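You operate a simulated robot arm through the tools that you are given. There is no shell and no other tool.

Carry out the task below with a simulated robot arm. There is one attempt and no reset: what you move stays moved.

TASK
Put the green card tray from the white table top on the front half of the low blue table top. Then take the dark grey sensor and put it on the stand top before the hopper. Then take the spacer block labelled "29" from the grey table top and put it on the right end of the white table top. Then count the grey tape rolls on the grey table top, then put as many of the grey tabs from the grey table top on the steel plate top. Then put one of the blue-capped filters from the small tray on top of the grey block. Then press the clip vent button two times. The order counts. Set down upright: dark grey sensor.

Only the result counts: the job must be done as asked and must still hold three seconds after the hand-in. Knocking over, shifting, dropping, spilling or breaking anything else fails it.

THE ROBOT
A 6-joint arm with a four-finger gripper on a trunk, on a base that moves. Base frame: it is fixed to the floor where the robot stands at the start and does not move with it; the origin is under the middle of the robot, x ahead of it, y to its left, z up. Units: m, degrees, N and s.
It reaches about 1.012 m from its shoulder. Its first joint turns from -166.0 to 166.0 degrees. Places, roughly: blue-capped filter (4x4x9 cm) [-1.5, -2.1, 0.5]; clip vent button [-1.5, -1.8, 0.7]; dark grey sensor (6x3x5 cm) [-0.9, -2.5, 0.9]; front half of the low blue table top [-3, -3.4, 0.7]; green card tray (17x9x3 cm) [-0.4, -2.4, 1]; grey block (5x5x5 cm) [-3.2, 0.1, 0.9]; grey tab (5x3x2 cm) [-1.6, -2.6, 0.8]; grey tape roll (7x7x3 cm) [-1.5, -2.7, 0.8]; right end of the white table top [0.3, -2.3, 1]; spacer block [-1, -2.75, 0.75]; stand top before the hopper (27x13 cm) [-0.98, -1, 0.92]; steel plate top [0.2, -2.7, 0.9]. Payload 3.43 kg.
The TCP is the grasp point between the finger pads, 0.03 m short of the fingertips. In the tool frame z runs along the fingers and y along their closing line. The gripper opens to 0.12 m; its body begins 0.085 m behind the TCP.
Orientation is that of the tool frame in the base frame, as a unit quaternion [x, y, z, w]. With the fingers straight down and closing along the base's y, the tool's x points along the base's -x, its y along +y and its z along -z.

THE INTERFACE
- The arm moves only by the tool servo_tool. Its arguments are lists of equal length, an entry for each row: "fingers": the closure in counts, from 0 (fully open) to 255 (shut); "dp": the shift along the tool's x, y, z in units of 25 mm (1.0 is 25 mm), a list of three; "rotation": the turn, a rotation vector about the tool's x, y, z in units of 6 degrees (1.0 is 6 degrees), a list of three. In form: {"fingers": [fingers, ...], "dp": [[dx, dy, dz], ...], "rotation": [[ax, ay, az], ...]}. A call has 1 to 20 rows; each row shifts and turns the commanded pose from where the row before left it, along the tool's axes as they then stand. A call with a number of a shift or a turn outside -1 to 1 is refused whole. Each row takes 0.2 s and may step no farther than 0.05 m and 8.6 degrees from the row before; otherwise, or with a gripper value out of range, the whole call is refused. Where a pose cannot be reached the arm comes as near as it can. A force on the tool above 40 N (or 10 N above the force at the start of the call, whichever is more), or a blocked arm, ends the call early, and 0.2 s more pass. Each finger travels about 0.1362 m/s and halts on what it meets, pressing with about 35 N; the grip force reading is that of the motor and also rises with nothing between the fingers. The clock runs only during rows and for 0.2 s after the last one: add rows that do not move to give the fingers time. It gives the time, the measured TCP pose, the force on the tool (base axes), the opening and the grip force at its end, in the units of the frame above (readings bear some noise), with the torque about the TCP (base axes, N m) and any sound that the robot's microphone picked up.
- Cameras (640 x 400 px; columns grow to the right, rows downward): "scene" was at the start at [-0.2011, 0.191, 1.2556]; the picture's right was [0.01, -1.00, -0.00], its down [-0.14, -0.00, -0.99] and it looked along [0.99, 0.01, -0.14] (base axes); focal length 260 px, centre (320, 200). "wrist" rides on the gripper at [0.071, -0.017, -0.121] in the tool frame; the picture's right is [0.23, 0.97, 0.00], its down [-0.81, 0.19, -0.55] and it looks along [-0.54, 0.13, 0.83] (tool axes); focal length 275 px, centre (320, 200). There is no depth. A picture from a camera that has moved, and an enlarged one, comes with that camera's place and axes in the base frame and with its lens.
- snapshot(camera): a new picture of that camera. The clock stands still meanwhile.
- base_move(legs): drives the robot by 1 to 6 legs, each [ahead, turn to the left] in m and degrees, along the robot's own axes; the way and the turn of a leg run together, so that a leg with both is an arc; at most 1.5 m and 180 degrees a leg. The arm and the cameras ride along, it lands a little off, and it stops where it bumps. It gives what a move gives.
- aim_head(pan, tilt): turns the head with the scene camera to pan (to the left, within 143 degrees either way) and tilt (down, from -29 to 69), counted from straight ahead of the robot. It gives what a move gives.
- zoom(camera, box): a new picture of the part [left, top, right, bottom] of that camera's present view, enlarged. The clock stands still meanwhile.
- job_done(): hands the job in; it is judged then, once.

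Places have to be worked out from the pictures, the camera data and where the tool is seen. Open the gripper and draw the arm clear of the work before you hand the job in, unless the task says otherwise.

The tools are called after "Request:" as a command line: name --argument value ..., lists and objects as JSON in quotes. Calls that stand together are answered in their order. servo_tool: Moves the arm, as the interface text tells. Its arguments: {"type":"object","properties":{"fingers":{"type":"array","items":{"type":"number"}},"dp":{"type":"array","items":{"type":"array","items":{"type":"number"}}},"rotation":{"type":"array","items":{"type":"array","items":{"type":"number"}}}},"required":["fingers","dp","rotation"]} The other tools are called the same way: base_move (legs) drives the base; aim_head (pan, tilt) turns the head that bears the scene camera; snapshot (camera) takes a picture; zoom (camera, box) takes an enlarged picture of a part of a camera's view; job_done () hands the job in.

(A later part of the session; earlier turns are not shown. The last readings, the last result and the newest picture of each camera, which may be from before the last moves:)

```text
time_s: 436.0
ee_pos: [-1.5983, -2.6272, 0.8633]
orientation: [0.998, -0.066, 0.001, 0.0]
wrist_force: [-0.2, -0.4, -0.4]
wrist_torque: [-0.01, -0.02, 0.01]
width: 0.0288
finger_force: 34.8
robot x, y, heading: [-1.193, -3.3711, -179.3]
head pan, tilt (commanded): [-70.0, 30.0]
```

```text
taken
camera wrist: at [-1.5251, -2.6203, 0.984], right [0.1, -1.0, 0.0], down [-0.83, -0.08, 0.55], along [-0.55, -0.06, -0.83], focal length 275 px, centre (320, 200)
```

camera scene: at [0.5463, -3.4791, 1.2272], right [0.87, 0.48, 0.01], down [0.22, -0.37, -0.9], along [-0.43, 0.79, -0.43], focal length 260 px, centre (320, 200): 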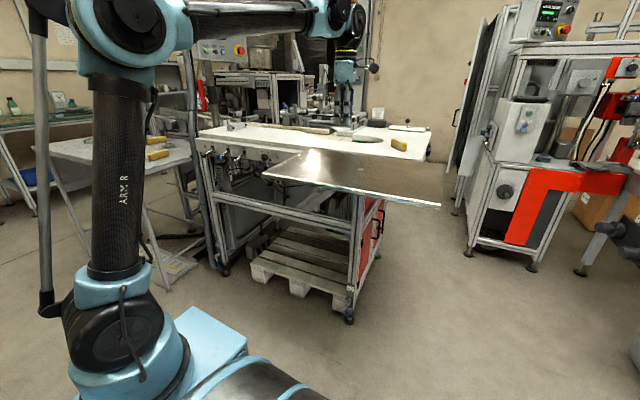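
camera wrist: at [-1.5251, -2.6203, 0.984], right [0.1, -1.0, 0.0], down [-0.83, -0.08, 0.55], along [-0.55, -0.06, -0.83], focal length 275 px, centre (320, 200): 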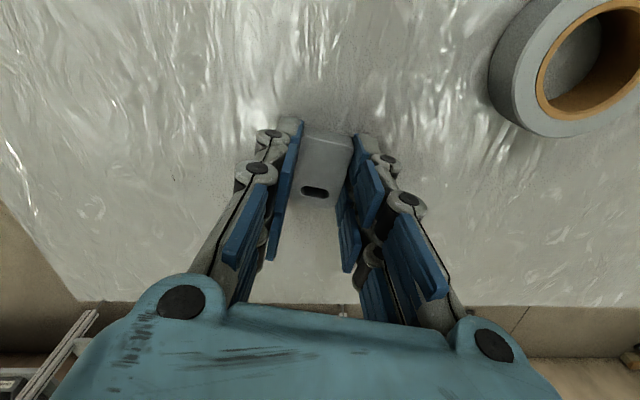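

Gripped. I lift and retract to my side, then reverse east.

Request:
servo_tool --fingers '[230, 230, 230, 230, 230, 230, 230, 230, 230, 230, 230, 230]' --dp '[[0, 0, -0.4], [0, 0, -0.8], [0, 0, -1], [0, 0, -1], [0, 0, -1], [0, 0, -1], [0, 0, -1], [0, 0, -1], [0, 0, -1], [0, 0, -1], [0, 0, -0.7], [0, 0, 0]]' --rotation '[[0, 0, 0], [0, 0, 0], [0, 0, 0], [0, 0, 0], [0, 0, 0], [0, 0, 0], [0, 0, 0], [0, 0, 0], [0, 0, 0], [0, 0, 0], [0, 0, 0], [0, 0, 0]]'

Request:
servo_tool --fingers '[230, 230, 230, 230, 230, 230, 230, 230, 230, 230, 230, 230, 230, 230, 230, 230, 230, 230, 230, 230]' --dp '[[0.22, 1, 0], [0.22, 1, 0], [0.22, 1, 0], [0.22, 1, 0], [0.22, 1, 0], [0.22, 1, 0], [0.22, 1, 0], [0.22, 1, 0], [0.22, 1, 0], [0.22, 1, 0], [0.22, 1, 0], [0.22, 1, 0], [0.22, 1, 0], [0.22, 1, 0], [0.22, 1, 0], [0.22, 1, 0], [0.22, 1, 0], [0.22, 1, 0], [0.22, 1, 0], [0, 0, 0]]' --rotation '[[0, 0, 0], [0, 0, 0], [0, 0, 0], [0, 0, 0], [0, 0, 0], [0, 0, 0], [0, 0, 0], [0, 0, 0], [0, 0, 0], [0, 0, 0], [0, 0, 0], [0, 0, 0], [0, 0, 0], [0, 0, 0], [0, 0, 0], [0, 0, 0], [0, 0, 0], [0, 0, 0], [0, 0, 0], [0, 0, 0]]'

Request:
base_move --legs '[[-1.5, 0]]'

Request:
aim_head --pan -60 --tilt 25

Request:
snapshot --camera "wrist"

Request:
snapshot --camera "scene"

```text
time_s: 438.6
ee_pos: [-1.5995, -2.6258, 1.1095]
orientation: [0.998, -0.066, 0.0, 0.0]
wrist_force: [-0.5, 1.1, 0.2]
wrist_torque: [0.0, 0.0, -0.02]
width: 0.0286
finger_force: 34.7
robot x, y, heading: [-1.2005, -3.3717, -178.9]
head pan, tilt (commanded): [-70.0, 30.0]
```

```text
time_s: 442.8
ee_pos: [-1.5593, -3.1116, 1.1092]
orientation: [0.998, -0.066, 0.001, -0.001]
wrist_force: [-0.5, 0.8, 0.4]
wrist_torque: [0.0, -0.02, 0.03]
width: 0.0287
finger_force: 34.9
robot x, y, heading: [-1.1957, -3.3742, -179.2]
head pan, tilt (commanded): [-70.0, 30.0]
```

```text
time_s: 450.3
ee_pos: [-0.074, -3.0943, 1.1102]
orientation: [0.997, -0.073, 0.001, 0.0]
wrist_force: [-0.1, -1.0, 0.1]
wrist_torque: [0.0, 0.03, 0.03]
width: 0.0286
finger_force: 35.4
robot x, y, heading: [0.2852, -3.3637, 179.9]
head pan, tilt (commanded): [-70.0, 30.0]
```

```text
time_s: 451.0
ee_pos: [-0.0618, -3.0946, 1.114]
orientation: [0.997, -0.074, -0.006, 0.001]
wrist_force: [-0.5, 0.6, 0.0]
wrist_torque: [0.03, 0.01, -0.03]
width: 0.0287
finger_force: 35.1
robot x, y, heading: [0.2852, -3.3655, 180.1]
head pan, tilt (commanded): [-60.0, 25.0]
```

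```text
taken
camera wrist: at [0.0142, -3.09, 1.2339], right [0.08, -1.0, 0.0], down [-0.82, -0.07, 0.56], along [-0.56, -0.05, -0.83], focal length 275 px, centre (320, 200)
```

wrist: 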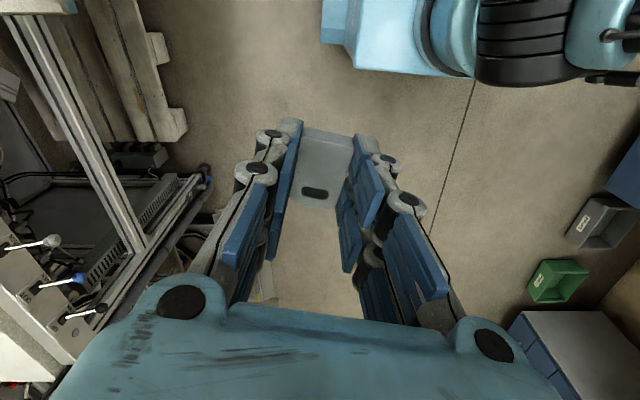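

```text
taken
camera scene: at [0.5343, -3.475, 1.2271], right [0.87, 0.5, 0.01], down [0.22, -0.37, -0.9], along [-0.45, 0.79, -0.43], focal length 260 px, centre (320, 200)
```

scene: 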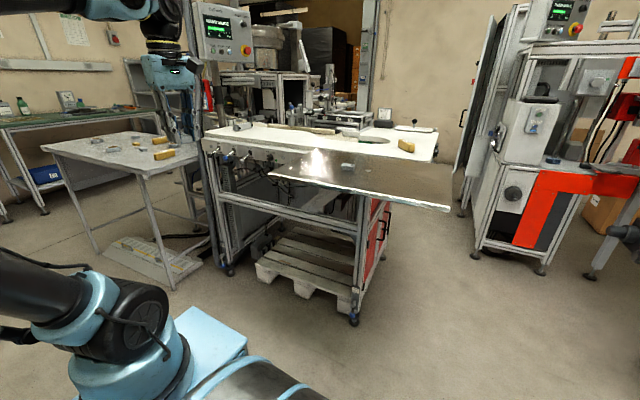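

I carry the second tab over the plate to about (0.07, -2.70).

Request:
servo_tool --fingers '[230, 230, 230, 230, 230, 230, 230, 230, 230, 230, 230, 230, 230, 230, 230, 230, 230, 230, 230]' --dp '[[0, 0, 0], [0.17, -0.965, 0], [0.17, -0.965, 0], [0.17, -0.965, 0], [0.17, -0.965, 0], [0.17, -0.965, 0], [0.17, -0.965, 0], [0.17, -0.965, 0], [0.17, -0.965, 0], [0.17, -0.965, 0], [0.17, -0.965, 0], [0.17, -0.965, 0], [0.17, -0.965, 0], [0.17, -0.965, 0], [0.17, -0.965, 0], [0.17, -0.965, 0], [0.17, -0.965, 0], [0.17, -0.965, 0], [0, 0, 0]]' --rotation '[[0.027, 0.113, 0], [0, 0, 0], [0, 0, 0], [0, 0, 0], [0, 0, 0], [0, 0, 0], [0, 0, 0], [0, 0, 0], [0, 0, 0], [0, 0, 0], [0, 0, 0], [0, 0, 0], [0, 0, 0], [0, 0, 0], [0, 0, 0], [0, 0, 0], [0, 0, 0], [0, 0, 0], [0, 0, 0]]'

Request:
snapshot --camera "wrist"

Request:
zoom --camera "scene" --box '[240, 60, 440, 220]'

```text
time_s: 455.0
ee_pos: [0.0719, -2.7, 1.1146]
orientation: [0.997, -0.074, 0.001, -0.001]
wrist_force: [1.0, -0.3, 0.1]
wrist_torque: [0.0, 0.03, 0.0]
width: 0.0286
finger_force: 35.3
robot x, y, heading: [0.284, -3.3616, 180.0]
head pan, tilt (commanded): [-60.0, 25.0]
```

```text
taken
camera wrist: at [0.1444, -2.6948, 1.2363], right [0.08, -1.0, 0.0], down [-0.83, -0.07, 0.55], along [-0.55, -0.05, -0.83], focal length 275 px, centre (320, 200)
```

wrist: 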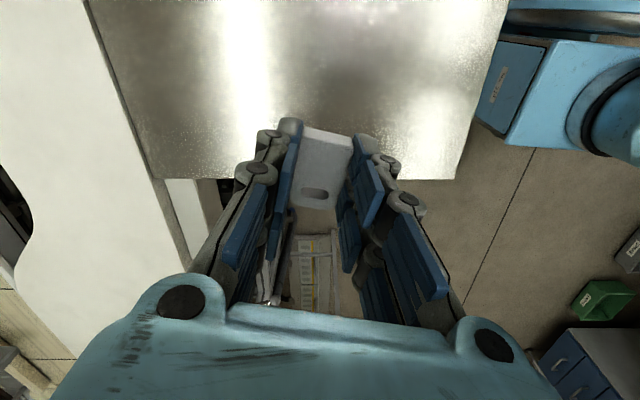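

```text
2.50 times, centred on (340, 140) of scene
camera zoom: at [0.5342, -3.475, 1.2272], right [0.87, 0.5, 0.01], down [0.22, -0.37, -0.9], along [-0.45, 0.79, -0.43], focal length 651 px, centre (270, 350)
```

zoom: 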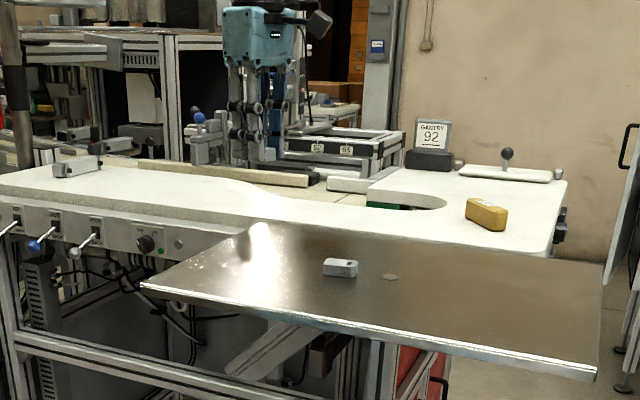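

Inside the plate edge by 7 cm. I descend to near contact.

Request:
servo_tool --fingers '[230, 230, 230, 230, 230, 230, 230, 230, 230]' --dp '[[0, 0, 1], [0, 0, 1], [0, 0, 1], [0, 0, 0.8], [0, 0, 0.6], [0, 0, 0.4], [0, 0, 0.2], [0, 0, 0.2], [0, 0, 0]]' --rotation '[[0, 0, 0], [0, 0, 0], [0, 0, 0], [0, 0, 0], [0, 0, 0], [0, 0, 0], [0, 0, 0], [0, 0, 0], [0, 0, 0]]'

Request:
servo_tool --fingers '[230, 230, 230]' --dp '[[0, 0, 0.1], [0, 0, 0.1], [0, 0, 0]]' --rotation '[[0, 0, 0], [0, 0, 0], [0, 0, 0]]'

```text
time_s: 457.0
ee_pos: [0.0721, -2.701, 0.9839]
orientation: [0.997, -0.074, 0.001, -0.001]
wrist_force: [-0.6, -0.4, -1.0]
wrist_torque: [-0.04, 0.03, -0.04]
width: 0.0285
finger_force: 35.3
robot x, y, heading: [0.2861, -3.3669, 180.1]
head pan, tilt (commanded): [-60.0, 25.0]
```

```text
time_s: 457.8
ee_pos: [0.0722, -2.7005, 0.9795]
orientation: [0.997, -0.073, 0.001, 0.0]
wrist_force: [0.6, 0.3, -1.3]
wrist_torque: [0.02, 0.04, 0.03]
width: 0.0288
finger_force: 35.1
robot x, y, heading: [0.2882, -3.3586, 180.1]
head pan, tilt (commanded): [-60.0, 25.0]
```

Request:
servo_tool --fingers '[230, 230, 230]' --dp '[[0, 0, 0.06], [0, 0, 0.06], [0, 0, 0]]' --rotation '[[0, 0, 0], [0, 0, 0], [0, 0, 0]]'

Request:
servo_tool --fingers '[230, 230]' --dp '[[0, 0, 0.05], [0, 0, 0]]' --rotation '[[0, 0, 0], [0, 0, 0]]'

```text
time_s: 458.6
ee_pos: [0.0717, -2.6998, 0.9765]
orientation: [0.997, -0.074, 0.001, -0.001]
wrist_force: [-1.1, 0.0, 19.7]
wrist_torque: [-0.05, 0.05, 0.0]
width: 0.0286
finger_force: 34.9
robot x, y, heading: [0.2866, -3.3691, 179.6]
head pan, tilt (commanded): [-60.0, 25.0]
```

```text
time_s: 459.2
ee_pos: [0.0717, -2.7009, 0.9752]
orientation: [0.997, -0.075, 0.001, -0.001]
wrist_force: [2.3, 1.5, 32.6]
wrist_torque: [0.05, -0.12, 0.03]
width: 0.0287
finger_force: 35.2
robot x, y, heading: [0.2867, -3.3691, 180.3]
head pan, tilt (commanded): [-60.0, 25.0]
```

Contact. I ease off, open and rise.

Request:
servo_tool --fingers '[225, 205, 195, 180, 160, 130, 100, 100]' --dp '[[0, 0, -0.06], [0, 0, 0], [0, 0, 0], [0, 0, 0], [0, 0, 0], [0, 0, 0], [0, 0, 0], [0, 0, 0]]' --rotation '[[0, 0, 0], [0, 0, 0], [0, 0, 0], [0, 0, 0], [0, 0, 0], [0, 0, 0], [0, 0, 0], [0, 0, 0]]'

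Request:
servo_tool --fingers '[100, 100, 100, 100, 100, 100, 100, 100]' --dp '[[0, 0, -0.3], [0, 0, -0.6], [0, 0, -1], [0, 0, -1], [0, 0, -1], [0, 0, -1], [0, 0, -1], [0, 0, 0]]' --rotation '[[0, 0, 0], [0, 0, 0], [0, 0, 0], [0, 0, 0], [0, 0, 0], [0, 0, 0], [0, 0, 0], [0, 0, 0]]'

Request:
snapshot --camera "wrist"

Request:
zoom --camera "scene" --box '[240, 60, 440, 220]'

```text
time_s: 461.0
ee_pos: [0.0713, -2.6998, 0.9763]
orientation: [0.997, -0.074, 0.0, -0.001]
wrist_force: [0.2, -0.6, -1.2]
wrist_torque: [0.0, 0.02, -0.02]
width: 0.0728
finger_force: 0.1
robot x, y, heading: [0.2872, -3.3657, 179.7]
head pan, tilt (commanded): [-60.0, 25.0]
```

```text
time_s: 462.8
ee_pos: [0.0709, -2.7007, 1.1237]
orientation: [0.997, -0.075, 0.002, 0.0]
wrist_force: [-0.6, -0.5, 0.1]
wrist_torque: [0.04, 0.0, 0.02]
width: 0.0734
finger_force: 0.0
robot x, y, heading: [0.2882, -3.3646, 180.1]
head pan, tilt (commanded): [-60.0, 25.0]
```

```text
taken
camera wrist: at [0.1444, -2.6948, 1.2459], right [0.08, -1.0, 0.0], down [-0.83, -0.07, 0.55], along [-0.55, -0.05, -0.83], focal length 275 px, centre (320, 200)
```

wrist: 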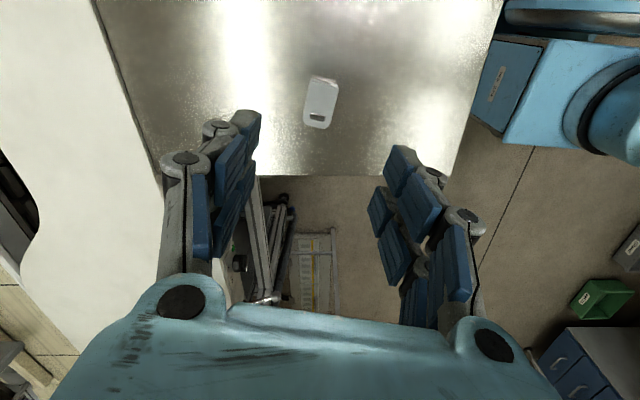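

```text
2.50 times, centred on (340, 140) of scene
camera zoom: at [0.5342, -3.475, 1.2272], right [0.87, 0.5, 0.01], down [0.22, -0.37, -0.9], along [-0.45, 0.79, -0.43], focal length 651 px, centre (270, 350)
```

zoom: 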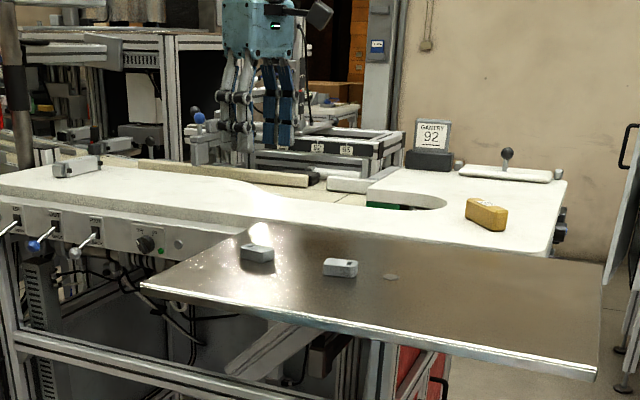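

Two tabs are on the plate. I retract and drive to the third tab near (-1.08, -2.70).

Request:
servo_tool --fingers '[0, 0, 0, 0, 0, 0, 0, 0, 0, 0, 0, 0, 0, 0, 0, 0, 0, 0]' --dp '[[-0.165, 0.976, 0], [-0.165, 0.976, 0], [-0.165, 0.976, 0], [-0.165, 0.976, 0], [-0.165, 0.976, 0], [-0.165, 0.976, 0], [-0.165, 0.976, 0], [-0.165, 0.976, 0], [-0.165, 0.976, 0], [-0.165, 0.976, 0], [-0.165, 0.976, 0], [-0.165, 0.976, 0], [-0.165, 0.976, 0], [-0.165, 0.976, 0], [-0.165, 0.976, 0], [-0.165, 0.976, 0], [-0.165, 0.976, 0], [0, 0, 0]]' --rotation '[[0, 0, 0], [0, 0, 0], [0, 0, 0], [0, 0, 0], [0, 0, 0], [0, 0, 0], [0, 0, 0], [0, 0, 0], [0, 0, 0], [0, 0, 0], [0, 0, 0], [0, 0, 0], [0, 0, 0], [0, 0, 0], [0, 0, 0], [0, 0, 0], [0, 0, 0], [0, 0, 0]]'

Request:
base_move --legs '[[1.08, 0]]'

Request:
aim_head --pan -70 --tilt 30

Request:
snapshot --camera "scene"

Request:
snapshot --camera "wrist"

```text
time_s: 466.6
ee_pos: [-0.0605, -3.1001, 1.1235]
orientation: [0.997, -0.074, 0.001, -0.001]
wrist_force: [0.0, -0.6, 1.0]
wrist_torque: [0.01, -0.02, 0.01]
width: 0.1199
finger_force: 0.1
robot x, y, heading: [0.2851, -3.3666, 180.1]
head pan, tilt (commanded): [-60.0, 25.0]
```

```text
time_s: 472.3
ee_pos: [-1.1608, -3.0892, 1.1245]
orientation: [0.997, -0.082, 0.001, -0.001]
wrist_force: [0.3, -1.0, -0.2]
wrist_torque: [-0.02, -0.02, 0.0]
width: 0.12
finger_force: 0.1
robot x, y, heading: [-0.8174, -3.3584, 179.5]
head pan, tilt (commanded): [-60.0, 25.0]
```

```text
time_s: 473.0
ee_pos: [-1.1476, -3.0894, 1.1263]
orientation: [0.997, -0.081, -0.005, -0.001]
wrist_force: [-0.1, 0.9, 0.3]
wrist_torque: [-0.03, 0.01, 0.02]
width: 0.12
finger_force: 0.1
robot x, y, heading: [-0.8181, -3.3607, 179.4]
head pan, tilt (commanded): [-70.0, 30.0]
```

```text
taken
camera scene: at [-0.5549, -3.4658, 1.2194], right [0.94, 0.33, 0.01], down [0.18, -0.47, -0.86], along [-0.28, 0.82, -0.5], focal length 260 px, centre (320, 200)
```

scene: 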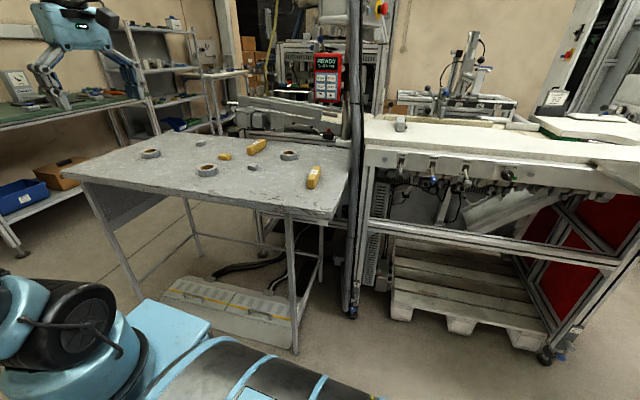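

```text
taken
camera wrist: at [-1.0727, -3.0848, 1.248], right [0.07, -1.0, 0.0], down [-0.83, -0.06, 0.56], along [-0.56, -0.04, -0.83], focal length 275 px, centre (320, 200)
```

wrist: 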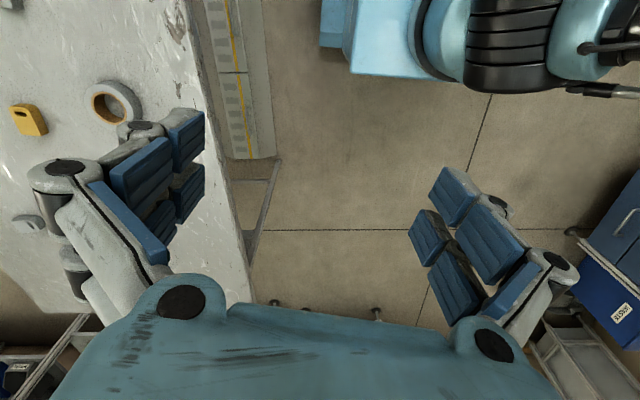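

I move the hand over toward tab A for the close view.

Request:
servo_tool --fingers '[0, 0, 0, 0, 0, 0, 0, 0, 0, 0, 0, 0, 0]' --dp '[[0, 0, 0], [0, -0.995, 0.1], [0, -0.995, 0.1], [0, -0.995, 0.1], [0, -0.995, 0.1], [0, -0.995, 0.1], [0, -0.995, 0.1], [0, -0.995, 0.1], [0, -0.995, 0.1], [0, -0.995, 0.1], [0, -0.995, 0.1], [0, -0.995, 0.1], [0, 0, 0]]' --rotation '[[0, 0.095, 0], [0, 0, 0], [0, 0, 0], [0, 0, 0], [0, 0, 0], [0, 0, 0], [0, 0, 0], [0, 0, 0], [0, 0, 0], [0, 0, 0], [0, 0, 0], [0, 0, 0], [0, 0, 0]]'

Request:
snapshot --camera "wrist"

```text
time_s: 475.8
ee_pos: [-1.1023, -2.8191, 1.1016]
orientation: [0.997, -0.08, 0.0, 0.0]
wrist_force: [-0.9, 0.3, -0.4]
wrist_torque: [0.02, 0.01, -0.01]
width: 0.1197
finger_force: 0.1
robot x, y, heading: [-0.8163, -3.3538, 179.5]
head pan, tilt (commanded): [-70.0, 30.0]
```

```text
taken
camera wrist: at [-1.0283, -2.8144, 1.2225], right [0.07, -1.0, 0.0], down [-0.83, -0.06, 0.55], along [-0.55, -0.04, -0.83], focal length 275 px, centre (320, 200)
```

wrist: 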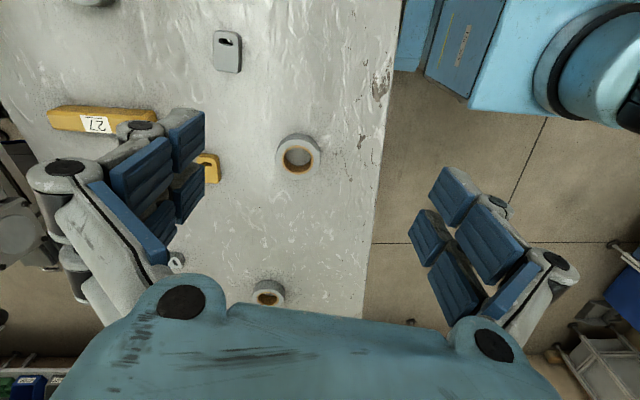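

Request:
zoom --camera "wrist" --box '[187, 15, 267, 85]'

```text
5.71 times, centred on (227, 50) of wrist
camera zoom: at [-1.0283, -2.8144, 1.2225], right [0.07, -1.0, 0.0], down [-0.83, -0.06, 0.55], along [-0.55, -0.04, -0.83], focal length 1573 px, centre (851, 1057)
```

zoom: 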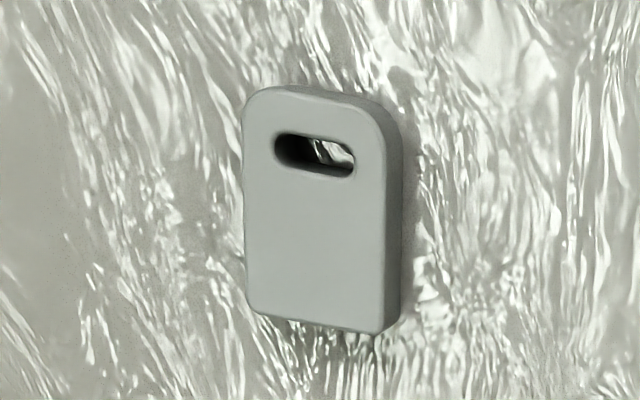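

Tab A centre (-1.071, -2.702), axis -5.9°. I align and descend to z≈0.906.

Request:
servo_tool --fingers '[30, 60, 90, 100, 100, 100, 100, 100, 100, 100, 100, 100, 100, 100, 100, 100]' --dp '[[0.1, -0.96, 0], [0.1, -0.96, 0], [0.1, -0.96, 0], [0.1, -0.96, 0], [0.1, -0.96, 0], [0, 0, 0], [0, 0, 0.98], [0, 0, 0.98], [0, 0, 0.98], [0, 0, 0.98], [0, 0, 0.98], [0, 0, 0.98], [0, 0, 0.98], [0, 0, 0.94], [0, 0, 0], [0, 0, 0]]' --rotation '[[0, 0, 0], [0, 0, 0], [0, 0, 0], [0, 0, 0], [0, 0, 0], [0, 0, -0.55], [0, 0, 0], [0, 0, 0], [0, 0, 0], [0, 0, 0], [0, 0, 0], [0, 0, 0], [0, 0, 0], [0, 0, 0], [0, 0, 0], [0, 0, 0]]'

Request:
snapshot --camera "wrist"

```text
time_s: 479.2
ee_pos: [-1.07, -2.7018, 0.9054]
orientation: [0.999, -0.053, 0.0, 0.0]
wrist_force: [0.7, 0.7, -0.4]
wrist_torque: [-0.01, -0.03, -0.01]
width: 0.0732
finger_force: 0.1
robot x, y, heading: [-0.818, -3.3585, 179.6]
head pan, tilt (commanded): [-70.0, 30.0]
```

```text
taken
camera wrist: at [-0.9971, -2.6921, 1.0267], right [0.13, -0.99, 0.0], down [-0.83, -0.11, 0.55], along [-0.55, -0.07, -0.83], focal length 275 px, centre (320, 200)
```

wrist: 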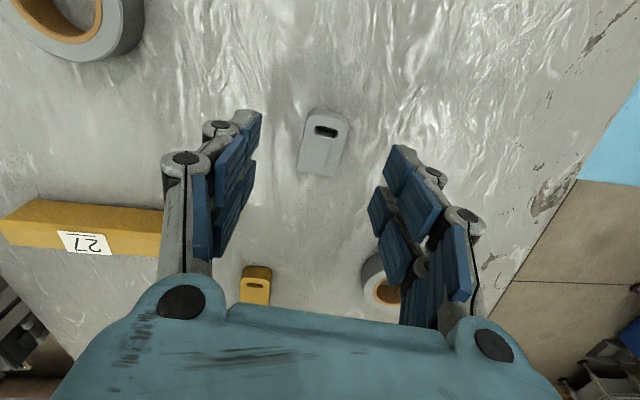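

Aligned. I lower to z≈0.862 and close.

Request:
servo_tool --fingers '[100, 100, 100, 100, 130, 160, 190, 215, 230, 230]' --dp '[[0, 0, 0.8], [0, 0, 0.6], [0, 0, 0.22], [0, 0, 0.13], [0, 0, 0], [0, 0, 0], [0, 0, 0], [0, 0, 0], [0, 0, 0], [0, 0, 0]]' --rotation '[[0, 0, 0], [0, 0, 0], [0, 0, 0], [0, 0, 0], [0, 0, 0], [0, 0, 0], [0, 0, 0], [0, 0, 0], [0, 0, 0], [0, 0, 0]]'

Request:
snapshot --camera "wrist"

```text
time_s: 481.4
ee_pos: [-1.0697, -2.7013, 0.8617]
orientation: [0.999, -0.053, 0.001, 0.0]
wrist_force: [-0.4, -0.5, 0.1]
wrist_torque: [-0.01, 0.01, -0.02]
width: 0.0286
finger_force: 35.0
robot x, y, heading: [-0.8134, -3.3593, 179.5]
head pan, tilt (commanded): [-70.0, 30.0]
```

```text
taken
camera wrist: at [-0.9974, -2.6922, 0.9833], right [0.13, -0.99, 0.0], down [-0.83, -0.11, 0.55], along [-0.55, -0.07, -0.83], focal length 275 px, centre (320, 200)
```

wrist: 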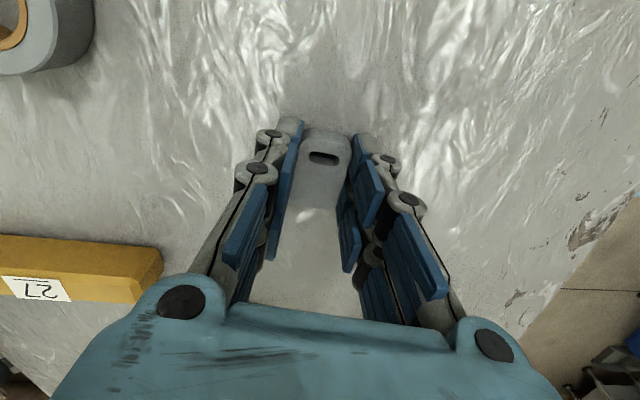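

Gripped. I lift, retract and reverse to the plate.

Request:
servo_tool --fingers '[230, 230, 230, 230, 230, 230, 230, 230, 230, 230, 230, 230]' --dp '[[0, 0, -0.4], [0, 0, -0.8], [0, 0, -1], [0, 0, -1], [0, 0, -1], [0, 0, -1], [0, 0, -1], [0, 0, -1], [0, 0, -1], [0, 0, -1], [0, 0, -0.8], [0, 0, 0]]' --rotation '[[0, 0, 0], [0, 0, 0], [0, 0, 0], [0, 0, 0], [0, 0, 0], [0, 0, 0], [0, 0, 0], [0, 0, 0], [0, 0, 0], [0, 0, 0], [0, 0, 0], [0, 0, 0]]'

Request:
servo_tool --fingers '[230, 230, 230, 230, 230, 230, 230, 230, 230, 230, 230, 230, 230, 230, 230, 230, 230, 230]' --dp '[[-0.09, 0.955, 0], [-0.09, 0.955, 0], [-0.09, 0.955, 0], [-0.09, 0.955, 0], [-0.09, 0.955, 0], [-0.09, 0.955, 0], [-0.09, 0.955, 0], [-0.09, 0.955, 0], [-0.09, 0.955, 0], [-0.09, 0.955, 0], [-0.09, 0.955, 0], [-0.09, 0.955, 0], [-0.09, 0.955, 0], [-0.09, 0.955, 0], [-0.09, 0.955, 0], [-0.09, 0.955, 0], [-0.09, 0.955, 0], [0, 0, 0]]' --rotation '[[0, 0, 0], [0, 0, 0], [0, 0, 0], [0, 0, 0], [0, 0, 0], [0, 0, 0], [0, 0, 0], [0, 0, 0], [0, 0, 0], [0, 0, 0], [0, 0, 0], [0, 0, 0], [0, 0, 0], [0, 0, 0], [0, 0, 0], [0, 0, 0], [0, 0, 0], [0, 0, 0]]'

Request:
base_move --legs '[[-1.1, 0]]'

Request:
aim_head --pan -60 --tilt 25

Request:
snapshot --camera "wrist"

Request:
snapshot --camera "scene"

```text
time_s: 484.0
ee_pos: [-1.0724, -2.7027, 1.112]
orientation: [0.999, -0.052, 0.0, -0.001]
wrist_force: [0.3, -0.4, -0.6]
wrist_torque: [-0.02, 0.01, 0.02]
width: 0.0287
finger_force: 35.3
robot x, y, heading: [-0.8144, -3.3598, 179.5]
head pan, tilt (commanded): [-70.0, 30.0]
```

```text
time_s: 487.8
ee_pos: [-1.1508, -3.1039, 1.1098]
orientation: [0.999, -0.052, 0.0, 0.0]
wrist_force: [0.3, -1.5, 0.6]
wrist_torque: [0.02, 0.02, 0.04]
width: 0.0287
finger_force: 34.5
robot x, y, heading: [-0.8164, -3.3595, 179.3]
head pan, tilt (commanded): [-70.0, 30.0]
```

```text
time_s: 493.6
ee_pos: [-0.0346, -3.1189, 1.1106]
orientation: [0.999, -0.055, 0.0, 0.0]
wrist_force: [0.2, 0.2, 0.4]
wrist_torque: [0.01, -0.03, 0.0]
width: 0.0287
finger_force: 34.8
robot x, y, heading: [0.2983, -3.3774, 178.9]
head pan, tilt (commanded): [-70.0, 30.0]
```

```text
time_s: 494.3
ee_pos: [-0.0234, -3.1199, 1.115]
orientation: [0.998, -0.055, -0.007, -0.001]
wrist_force: [-0.3, -0.3, -0.2]
wrist_torque: [0.02, 0.02, 0.0]
width: 0.0284
finger_force: 35.2
robot x, y, heading: [0.2991, -3.3792, 179.0]
head pan, tilt (commanded): [-60.0, 25.0]
```

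```text
taken
camera wrist: at [0.0521, -3.1116, 1.2352], right [0.12, -0.99, 0.0], down [-0.82, -0.1, 0.56], along [-0.56, -0.07, -0.83], focal length 275 px, centre (320, 200)
```

wrist: 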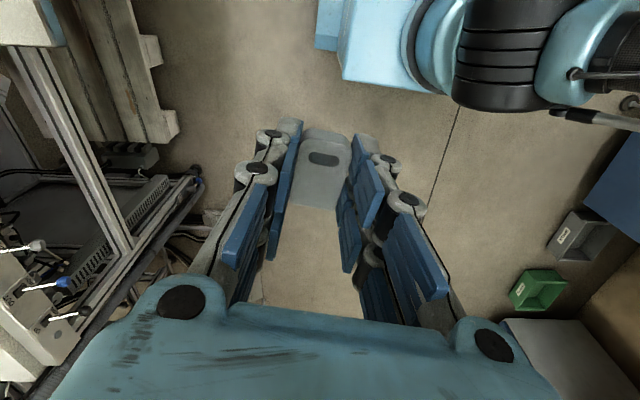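

```text
taken
camera scene: at [0.5436, -3.4897, 1.2271], right [0.88, 0.48, 0.01], down [0.22, -0.37, -0.9], along [-0.43, 0.79, -0.43], focal length 260 px, centre (320, 200)
```

scene: 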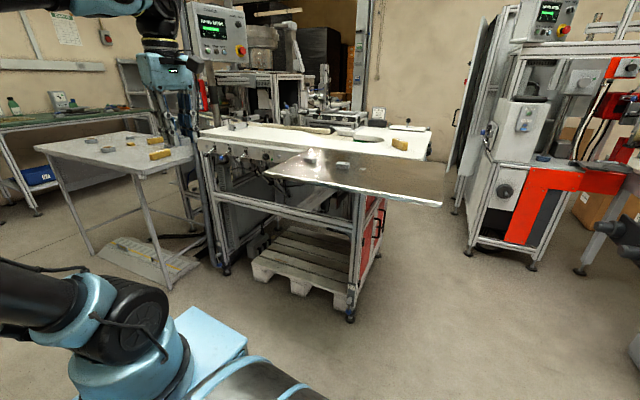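

I carry the third tab to a free spot at about (0.34, -2.73) on the plate.

Request:
servo_tool --fingers '[230, 230, 230, 230, 230, 230, 230, 230, 230, 230, 230, 230, 230, 230, 230, 230, 230, 230, 230, 230]' --dp '[[0, 0, 0], [0.707, -0.95, 0], [0.707, -0.95, 0], [0.707, -0.95, 0], [0.707, -0.95, 0], [0.707, -0.95, 0], [0.707, -0.95, 0], [0.707, -0.95, 0], [0.707, -0.95, 0], [0.707, -0.95, 0], [0.707, -0.95, 0], [0.707, -0.95, 0], [0.707, -0.95, 0], [0.707, -0.95, 0], [0.707, -0.95, 0], [0.707, -0.95, 0], [0.707, -0.95, 0], [0.707, -0.95, 0], [0.707, -0.95, 0], [0, 0, 0]]' --rotation '[[-0.012, 0.135, 0], [0, 0, 0], [0, 0, 0], [0, 0, 0], [0, 0, 0], [0, 0, 0], [0, 0, 0], [0, 0, 0], [0, 0, 0], [0, 0, 0], [0, 0, 0], [0, 0, 0], [0, 0, 0], [0, 0, 0], [0, 0, 0], [0, 0, 0], [0, 0, 0], [0, 0, 0], [0, 0, 0], [0, 0, 0]]'

Request:
snapshot --camera "wrist"

Request:
zoom --camera "scene" --box '[240, 60, 440, 220]'

```text
time_s: 498.5
ee_pos: [0.3431, -2.7269, 1.1149]
orientation: [0.999, -0.054, 0.001, 0.002]
wrist_force: [-0.1, 0.2, 0.2]
wrist_torque: [0.06, 0.02, 0.01]
width: 0.0288
finger_force: 35.2
robot x, y, heading: [0.2975, -3.378, 178.8]
head pan, tilt (commanded): [-60.0, 25.0]
```

```text
taken
camera wrist: at [0.4161, -2.7186, 1.2359], right [0.12, -0.99, 0.0], down [-0.83, -0.1, 0.55], along [-0.55, -0.07, -0.83], focal length 275 px, centre (320, 200)
```

wrist: 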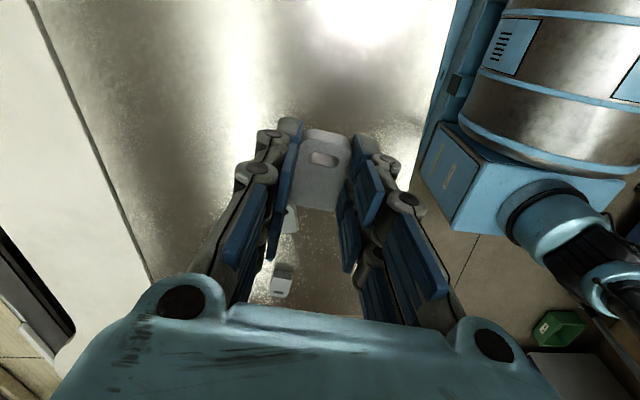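

```text
2.50 times, centred on (340, 140) of scene
camera zoom: at [0.5436, -3.4896, 1.2271], right [0.88, 0.48, 0.01], down [0.22, -0.37, -0.9], along [-0.43, 0.79, -0.43], focal length 651 px, centre (270, 350)
```

zoom: 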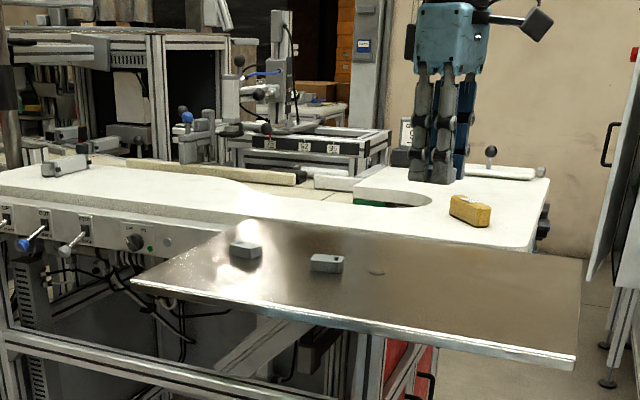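

I descend to near contact over this spot.

Request:
servo_tool --fingers '[230, 230, 230, 230, 230, 230, 230, 230, 230]' --dp '[[0, 0, 1], [0, 0, 1], [0, 0, 1], [0, 0, 0.8], [0, 0, 0.6], [0, 0, 0.4], [0, 0, 0.2], [0, 0, 0.2], [0, 0, 0]]' --rotation '[[0, 0, 0], [0, 0, 0], [0, 0, 0], [0, 0, 0], [0, 0, 0], [0, 0, 0], [0, 0, 0], [0, 0, 0], [0, 0, 0]]'

Request:
servo_tool --fingers '[230, 230, 230]' --dp '[[0, 0, 0.1], [0, 0, 0.1], [0, 0, 0]]' --rotation '[[0, 0, 0], [0, 0, 0], [0, 0, 0]]'

Request:
servo_tool --fingers '[230, 230, 230]' --dp '[[0, 0, 0.06], [0, 0, 0.06], [0, 0, 0]]' --rotation '[[0, 0, 0], [0, 0, 0], [0, 0, 0]]'

```text
time_s: 500.5
ee_pos: [0.3411, -2.7271, 0.9831]
orientation: [0.998, -0.056, 0.001, 0.001]
wrist_force: [0.7, 0.2, -0.3]
wrist_torque: [-0.02, 0.01, -0.01]
width: 0.0287
finger_force: 34.3
robot x, y, heading: [0.296, -3.374, 178.8]
head pan, tilt (commanded): [-60.0, 25.0]
```

```text
time_s: 501.3
ee_pos: [0.3411, -2.7283, 0.9786]
orientation: [0.999, -0.054, 0.0, 0.001]
wrist_force: [0.6, 0.2, -0.1]
wrist_torque: [-0.01, -0.05, -0.03]
width: 0.0283
finger_force: 35.4
robot x, y, heading: [0.3013, -3.3755, 179.0]
head pan, tilt (commanded): [-60.0, 25.0]
```

```text
time_s: 502.1
ee_pos: [0.3407, -2.7299, 0.9758]
orientation: [0.999, -0.055, 0.001, 0.002]
wrist_force: [0.6, 0.7, 8.8]
wrist_torque: [0.06, 0.09, 0.0]
width: 0.0286
finger_force: 35.1
robot x, y, heading: [0.2933, -3.3757, 178.6]
head pan, tilt (commanded): [-60.0, 25.0]
```

Contact at 9 N. I open and rise.

Request:
servo_tool --fingers '[225, 205, 195, 180, 160, 130, 100, 100]' --dp '[[0, 0, 0], [0, 0, 0], [0, 0, 0], [0, 0, 0], [0, 0, 0], [0, 0, 0], [0, 0, 0], [0, 0, 0]]' --rotation '[[0, 0, 0], [0, 0, 0], [0, 0, 0], [0, 0, 0], [0, 0, 0], [0, 0, 0], [0, 0, 0], [0, 0, 0]]'

Request:
servo_tool --fingers '[100, 100, 100, 100, 100, 100, 100, 100]' --dp '[[0, 0, -0.3], [0, 0, -0.6], [0, 0, -1], [0, 0, -1], [0, 0, -1], [0, 0, -1], [0, 0, -1], [0, 0, 0]]' --rotation '[[0, 0, 0], [0, 0, 0], [0, 0, 0], [0, 0, 0], [0, 0, 0], [0, 0, 0], [0, 0, 0], [0, 0, 0]]'

Request:
snapshot --camera "wrist"

Request:
zoom --camera "scene" --box '[240, 60, 440, 220]'

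```text
time_s: 503.9
ee_pos: [0.3434, -2.7296, 0.9768]
orientation: [0.999, -0.054, 0.0, 0.002]
wrist_force: [0.3, 0.0, -0.3]
wrist_torque: [-0.03, 0.01, -0.02]
width: 0.0729
finger_force: 0.0
robot x, y, heading: [0.2957, -3.3746, 178.9]
head pan, tilt (commanded): [-60.0, 25.0]
```

```text
time_s: 505.7
ee_pos: [0.3409, -2.7263, 1.1246]
orientation: [0.998, -0.055, 0.001, 0.001]
wrist_force: [0.1, 0.0, -0.9]
wrist_torque: [0.01, 0.04, 0.01]
width: 0.0731
finger_force: 0.0
robot x, y, heading: [0.3008, -3.3747, 178.7]
head pan, tilt (commanded): [-60.0, 25.0]
```

```text
taken
camera wrist: at [0.4137, -2.7192, 1.2456], right [0.12, -0.99, 0.0], down [-0.83, -0.1, 0.55], along [-0.55, -0.07, -0.83], focal length 275 px, centre (320, 200)
```

wrist: 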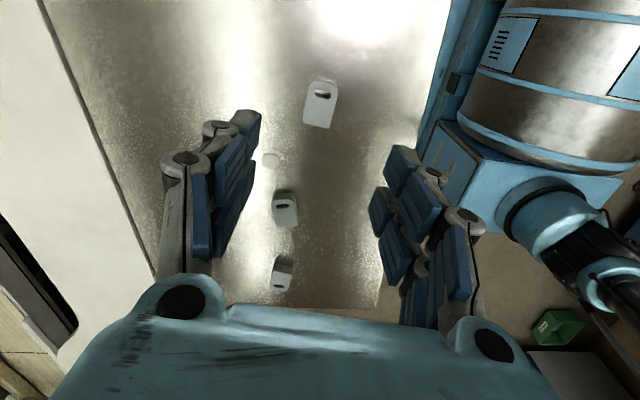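

```text
2.50 times, centred on (340, 140) of scene
camera zoom: at [0.5436, -3.4896, 1.2271], right [0.88, 0.48, 0.01], down [0.22, -0.37, -0.9], along [-0.43, 0.79, -0.43], focal length 651 px, centre (270, 350)
```

zoom: 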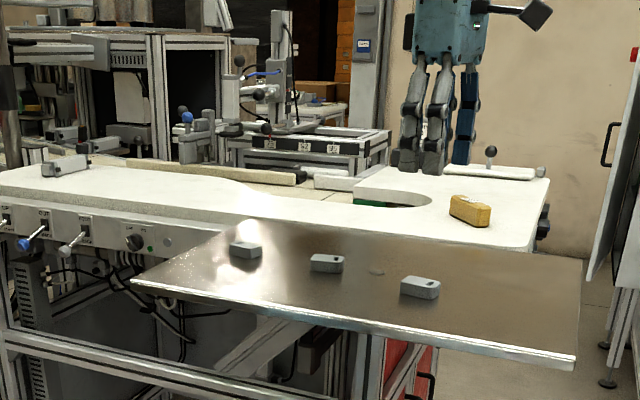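

All three tabs are on the plate. Next is the filter: I retract the arm to the front and drive round to the machine's west side.

Request:
servo_tool --fingers '[0, 0, 0, 0, 0, 0, 0, 0, 0, 0, 0, 0]' --dp '[[-0.833, 0.97, 0], [-0.833, 0.97, 0], [-0.833, 0.97, 0], [-0.833, 0.97, 0], [-0.833, 0.97, 0], [-0.833, 0.97, 0], [-0.833, 0.97, 0], [-0.833, 0.97, 0], [-0.833, 0.97, 0], [-0.833, 0.97, 0], [-0.833, 0.97, 0], [-0.833, 0.97, 0]]' --rotation '[[0, 0, 0], [0, 0, 0], [0, 0, 0], [0, 0, 0], [0, 0, 0], [0, 0, 0], [0, 0, 0], [0, 0, 0], [0, 0, 0], [0, 0, 0], [0, 0, 0], [0, 0, 0]]'

Request:
servo_tool --fingers '[0, 0, 0, 0, 0, 0, 0, 0, 0, 0, 0, 0, 0]' --dp '[[-0.833, 0.97, 0], [-0.833, 0.97, 0], [-0.833, 0.97, 0], [-0.833, 0.97, 0], [-0.833, 0.97, 0], [-0.833, 0.97, 0], [-0.833, 0.97, 0], [-0.833, 0.97, 0], [-0.833, 0.97, 0], [-0.833, 0.97, 0], [-0.833, 0.97, 0], [-0.833, 0.97, 0], [0, 0, 0]]' --rotation '[[0, 0, 0], [0, 0, 0], [0, 0, 0], [0, 0, 0], [0, 0, 0], [0, 0, 0], [0, 0, 0], [0, 0, 0], [0, 0, 0], [0, 0, 0], [0, 0, 0], [0, 0, 0], [0, 0, 0]]'

Request:
base_move --legs '[[0, 9], [1.5, 0], [0, -9], [0.72, 0], [0.628, -89], [0.55, 0]]'

Request:
aim_head --pan -60 --tilt 30

Request:
snapshot --camera "scene"

```text
time_s: 508.3
ee_pos: [0.062, -2.9884, 1.1256]
orientation: [0.999, -0.054, 0.001, 0.001]
wrist_force: [0.3, 0.2, -0.3]
wrist_torque: [-0.05, 0.02, 0.0]
width: 0.1198
finger_force: 0.0
robot x, y, heading: [0.3008, -3.3762, 179.1]
head pan, tilt (commanded): [-60.0, 25.0]
```

```text
time_s: 511.1
ee_pos: [-0.2165, -3.2518, 1.1249]
orientation: [0.998, -0.055, 0.001, 0.001]
wrist_force: [0.5, -0.7, 0.2]
wrist_torque: [0.01, 0.02, -0.01]
width: 0.12
finger_force: 0.1
robot x, y, heading: [0.2982, -3.3745, 179.1]
head pan, tilt (commanded): [-60.0, 25.0]
```

```text
time_s: 530.8
ee_pos: [-2.1677, -2.0633, 1.1251]
orientation: [-0.668, 0.745, 0.0, -0.002]
wrist_force: [0.1, 0.3, 0.4]
wrist_torque: [-0.01, 0.01, -0.03]
width: 0.12
finger_force: 0.0
robot x, y, heading: [-2.2883, -2.5819, 89.1]
head pan, tilt (commanded): [-60.0, 25.0]
cut short: leg 5
```

```text
time_s: 531.4
ee_pos: [-2.1698, -2.0777, 1.1314]
orientation: [-0.668, 0.744, 0.004, 0.003]
wrist_force: [-0.3, 0.3, 0.1]
wrist_torque: [0.0, 0.0, 0.0]
width: 0.1198
finger_force: 0.1
robot x, y, heading: [-2.2912, -2.581, 88.8]
head pan, tilt (commanded): [-60.0, 30.0]
```

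```text
taken
camera scene: at [-2.4062, -2.8257, 1.2192], right [0.48, -0.88, 0.01], down [-0.44, -0.25, -0.86], along [0.76, 0.41, -0.51], focal length 260 px, centre (320, 200)
```

scene: 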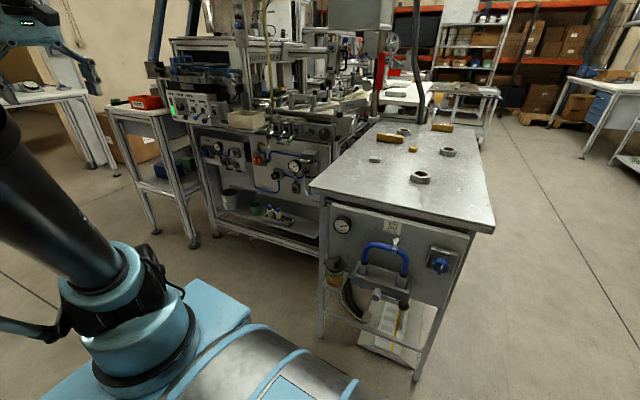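

The machine's west face with the low shelf is visible. I zoom on the filter tray and the CLIP panel.

Request:
zoom --camera "scene" --box '[200, 120, 340, 240]'

Request:
zoom --camera "scene" --box '[230, 180, 310, 240]'

```text
3.33 times, centred on (270, 180) of scene
camera zoom: at [-2.4062, -2.8257, 1.2192], right [0.48, -0.88, 0.01], down [-0.44, -0.25, -0.86], along [0.76, 0.41, -0.51], focal length 868 px, centre (487, 267)
```

zoom: 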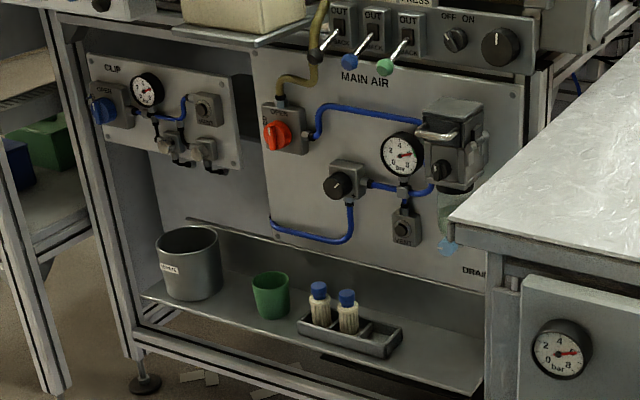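

```text
6.67 times, centred on (270, 210) of scene
camera zoom: at [-2.4062, -2.8257, 1.2192], right [0.48, -0.88, 0.01], down [-0.44, -0.25, -0.86], along [0.76, 0.41, -0.51], focal length 1737 px, centre (653, 133)
```

zoom: 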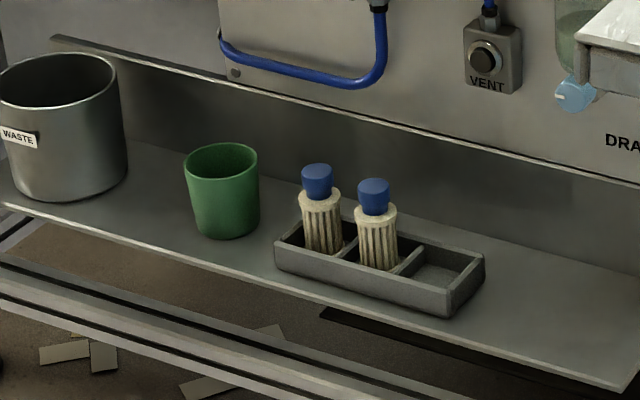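

The tray has filters in its two northern compartments; tops at about (-1.526,-2.042,0.51) and (-1.514,-2.09,0.505). The CLIP panel with its own VENT button is further north. I drive alongside and turn to face the machine (east).

Request:
base_move --legs '[[0.5, 0], [0, -88.8]]'

Request:
aim_head --pan -10 --tilt 35

Request:
snapshot --camera "scene"

Request:
snapshot --camera "wrist"

```text
time_s: 538.6
ee_pos: [-1.7715, -2.1805, 1.131]
orientation: [0.035, 0.999, 0.002, 0.005]
wrist_force: [0.7, 0.6, 0.3]
wrist_torque: [0.05, 0.01, 0.0]
width: 0.1201
finger_force: 0.1
robot x, y, heading: [-2.2789, -2.0626, 0.9]
head pan, tilt (commanded): [-60.0, 30.0]
```

```text
time_s: 539.8
ee_pos: [-1.7857, -2.1797, 1.1367]
orientation: [0.035, 0.999, 0.001, 0.011]
wrist_force: [0.0, 0.1, 0.3]
wrist_torque: [0.0, -0.01, 0.05]
width: 0.1199
finger_force: 0.0
robot x, y, heading: [-2.279, -2.069, 1.1]
head pan, tilt (commanded): [-10.0, 35.0]
```

```text
taken
camera scene: at [-2.489, -1.8969, 1.2109], right [-0.16, -0.99, 0.0], down [-0.58, 0.09, -0.81], along [0.8, -0.13, -0.58], focal length 260 px, centre (320, 200)
```

scene: 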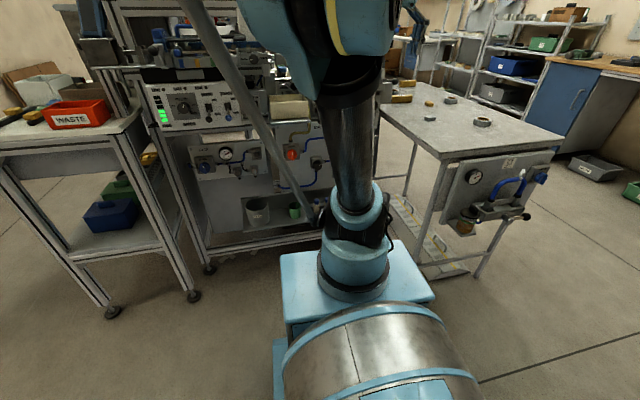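

```text
taken
camera wrist: at [-1.86, -2.1924, 1.2564], right [-0.16, 0.99, 0.0], down [0.81, 0.13, 0.57], along [0.56, 0.09, -0.82], focal length 275 px, centre (320, 200)
```

wrist: 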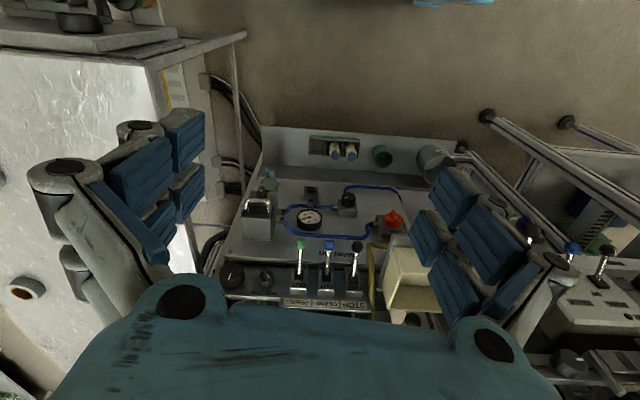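

The wrist camera sees the filter tray from above. I zoom to measure.

Request:
zoom --camera "wrist" --box '[240, 110, 440, 260]'

Request:
zoom --camera "wrist" --box '[295, 120, 385, 180]'

```text
2.67 times, centred on (340, 185) of wrist
camera zoom: at [-1.86, -2.1924, 1.2564], right [-0.16, 0.99, 0.0], down [0.81, 0.13, 0.57], along [0.56, 0.09, -0.82], focal length 734 px, centre (267, 240)
```

zoom: 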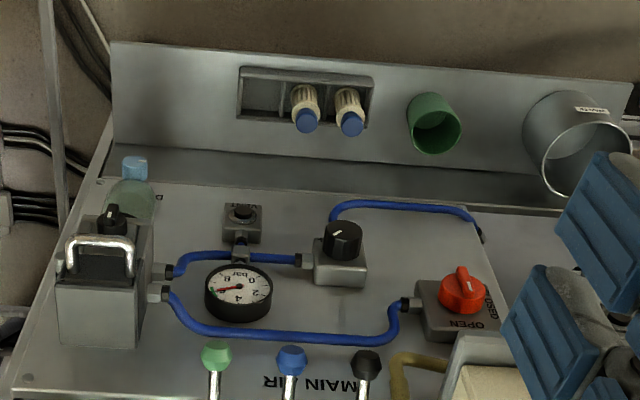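

```text
6.67 times, centred on (340, 150) of wrist
camera zoom: at [-1.86, -2.1924, 1.2564], right [-0.16, 0.99, 0.0], down [0.81, 0.13, 0.57], along [0.56, 0.09, -0.82], focal length 1835 px, centre (187, 533)
```

zoom: 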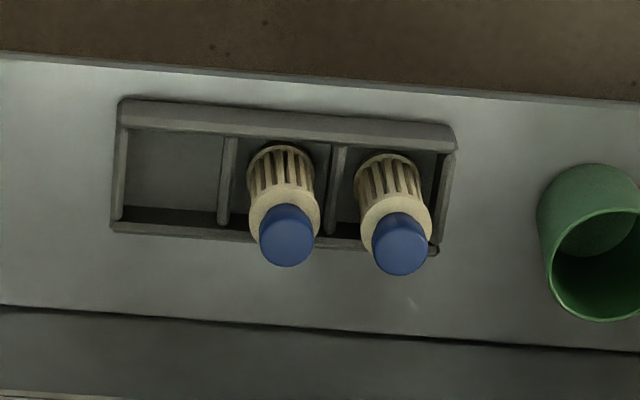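

Filter tops: south one at (-1.512,-2.091), north one at (-1.518,-2.040), z≈0.505; knobs, levers and the air unit leave little room above, so the hand must lean in diagonally. I lower the hand for a closer look first.

Request:
servo_tool --fingers '[0, 0, 0, 0, 0, 0, 0, 0, 0, 0, 0]' --dp '[[0, 0, 0], [-0.4, 0.25, 1], [-0.4, 0.25, 1], [-0.4, 0.25, 1], [-0.4, 0.25, 1], [-0.4, 0.25, 1], [-0.4, 0.25, 1], [-0.4, 0.25, 1], [-0.4, 0.25, 1], [-0.4, 0.25, 1], [0, 0, 0]]' --rotation '[[0, 0.21, 0], [0, 0, 0], [0, 0, 0], [0, 0, 0], [0, 0, 0], [0, 0, 0], [0, 0, 0], [0, 0, 0], [0, 0, 0], [0, 0, 0], [0, 0, 0]]'

Request:
snapshot --camera "wrist"

Request:
snapshot --camera "scene"

```text
time_s: 542.2
ee_pos: [-1.6916, -2.1302, 0.9119]
orientation: [0.035, 0.999, 0.002, 0.0]
wrist_force: [0.4, -0.4, -0.1]
wrist_torque: [0.01, 0.01, 0.02]
width: 0.1198
finger_force: 0.1
robot x, y, heading: [-2.2815, -2.0674, 0.9]
head pan, tilt (commanded): [-10.0, 35.0]
```

```text
taken
camera wrist: at [-1.7641, -2.1423, 1.0339], right [-0.16, 0.99, 0.0], down [0.82, 0.13, 0.55], along [0.55, 0.09, -0.83], focal length 275 px, centre (320, 200)
```

wrist: 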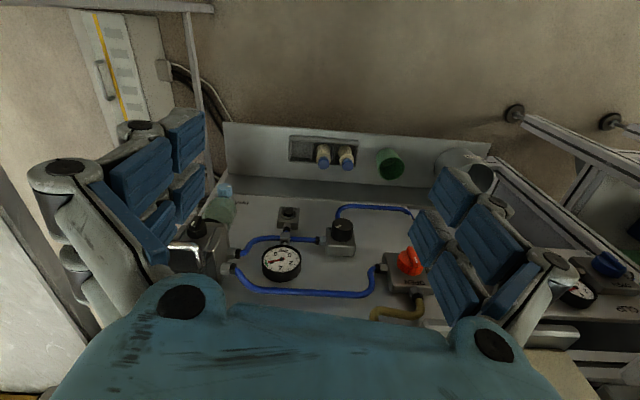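

```text
taken
camera scene: at [-2.489, -1.8968, 1.2109], right [-0.16, -0.99, 0.0], down [-0.58, 0.09, -0.81], along [0.8, -0.13, -0.58], focal length 260 px, centre (320, 200)
```

scene: 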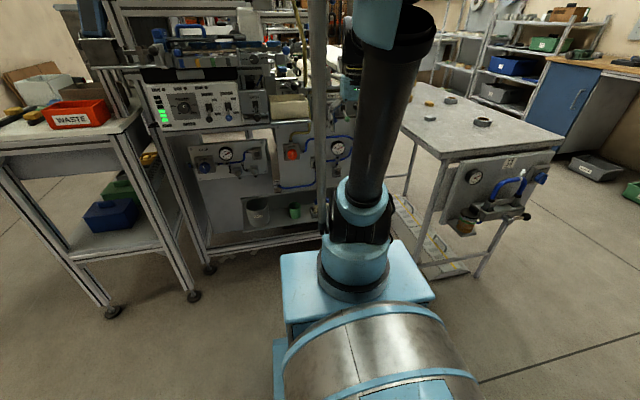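

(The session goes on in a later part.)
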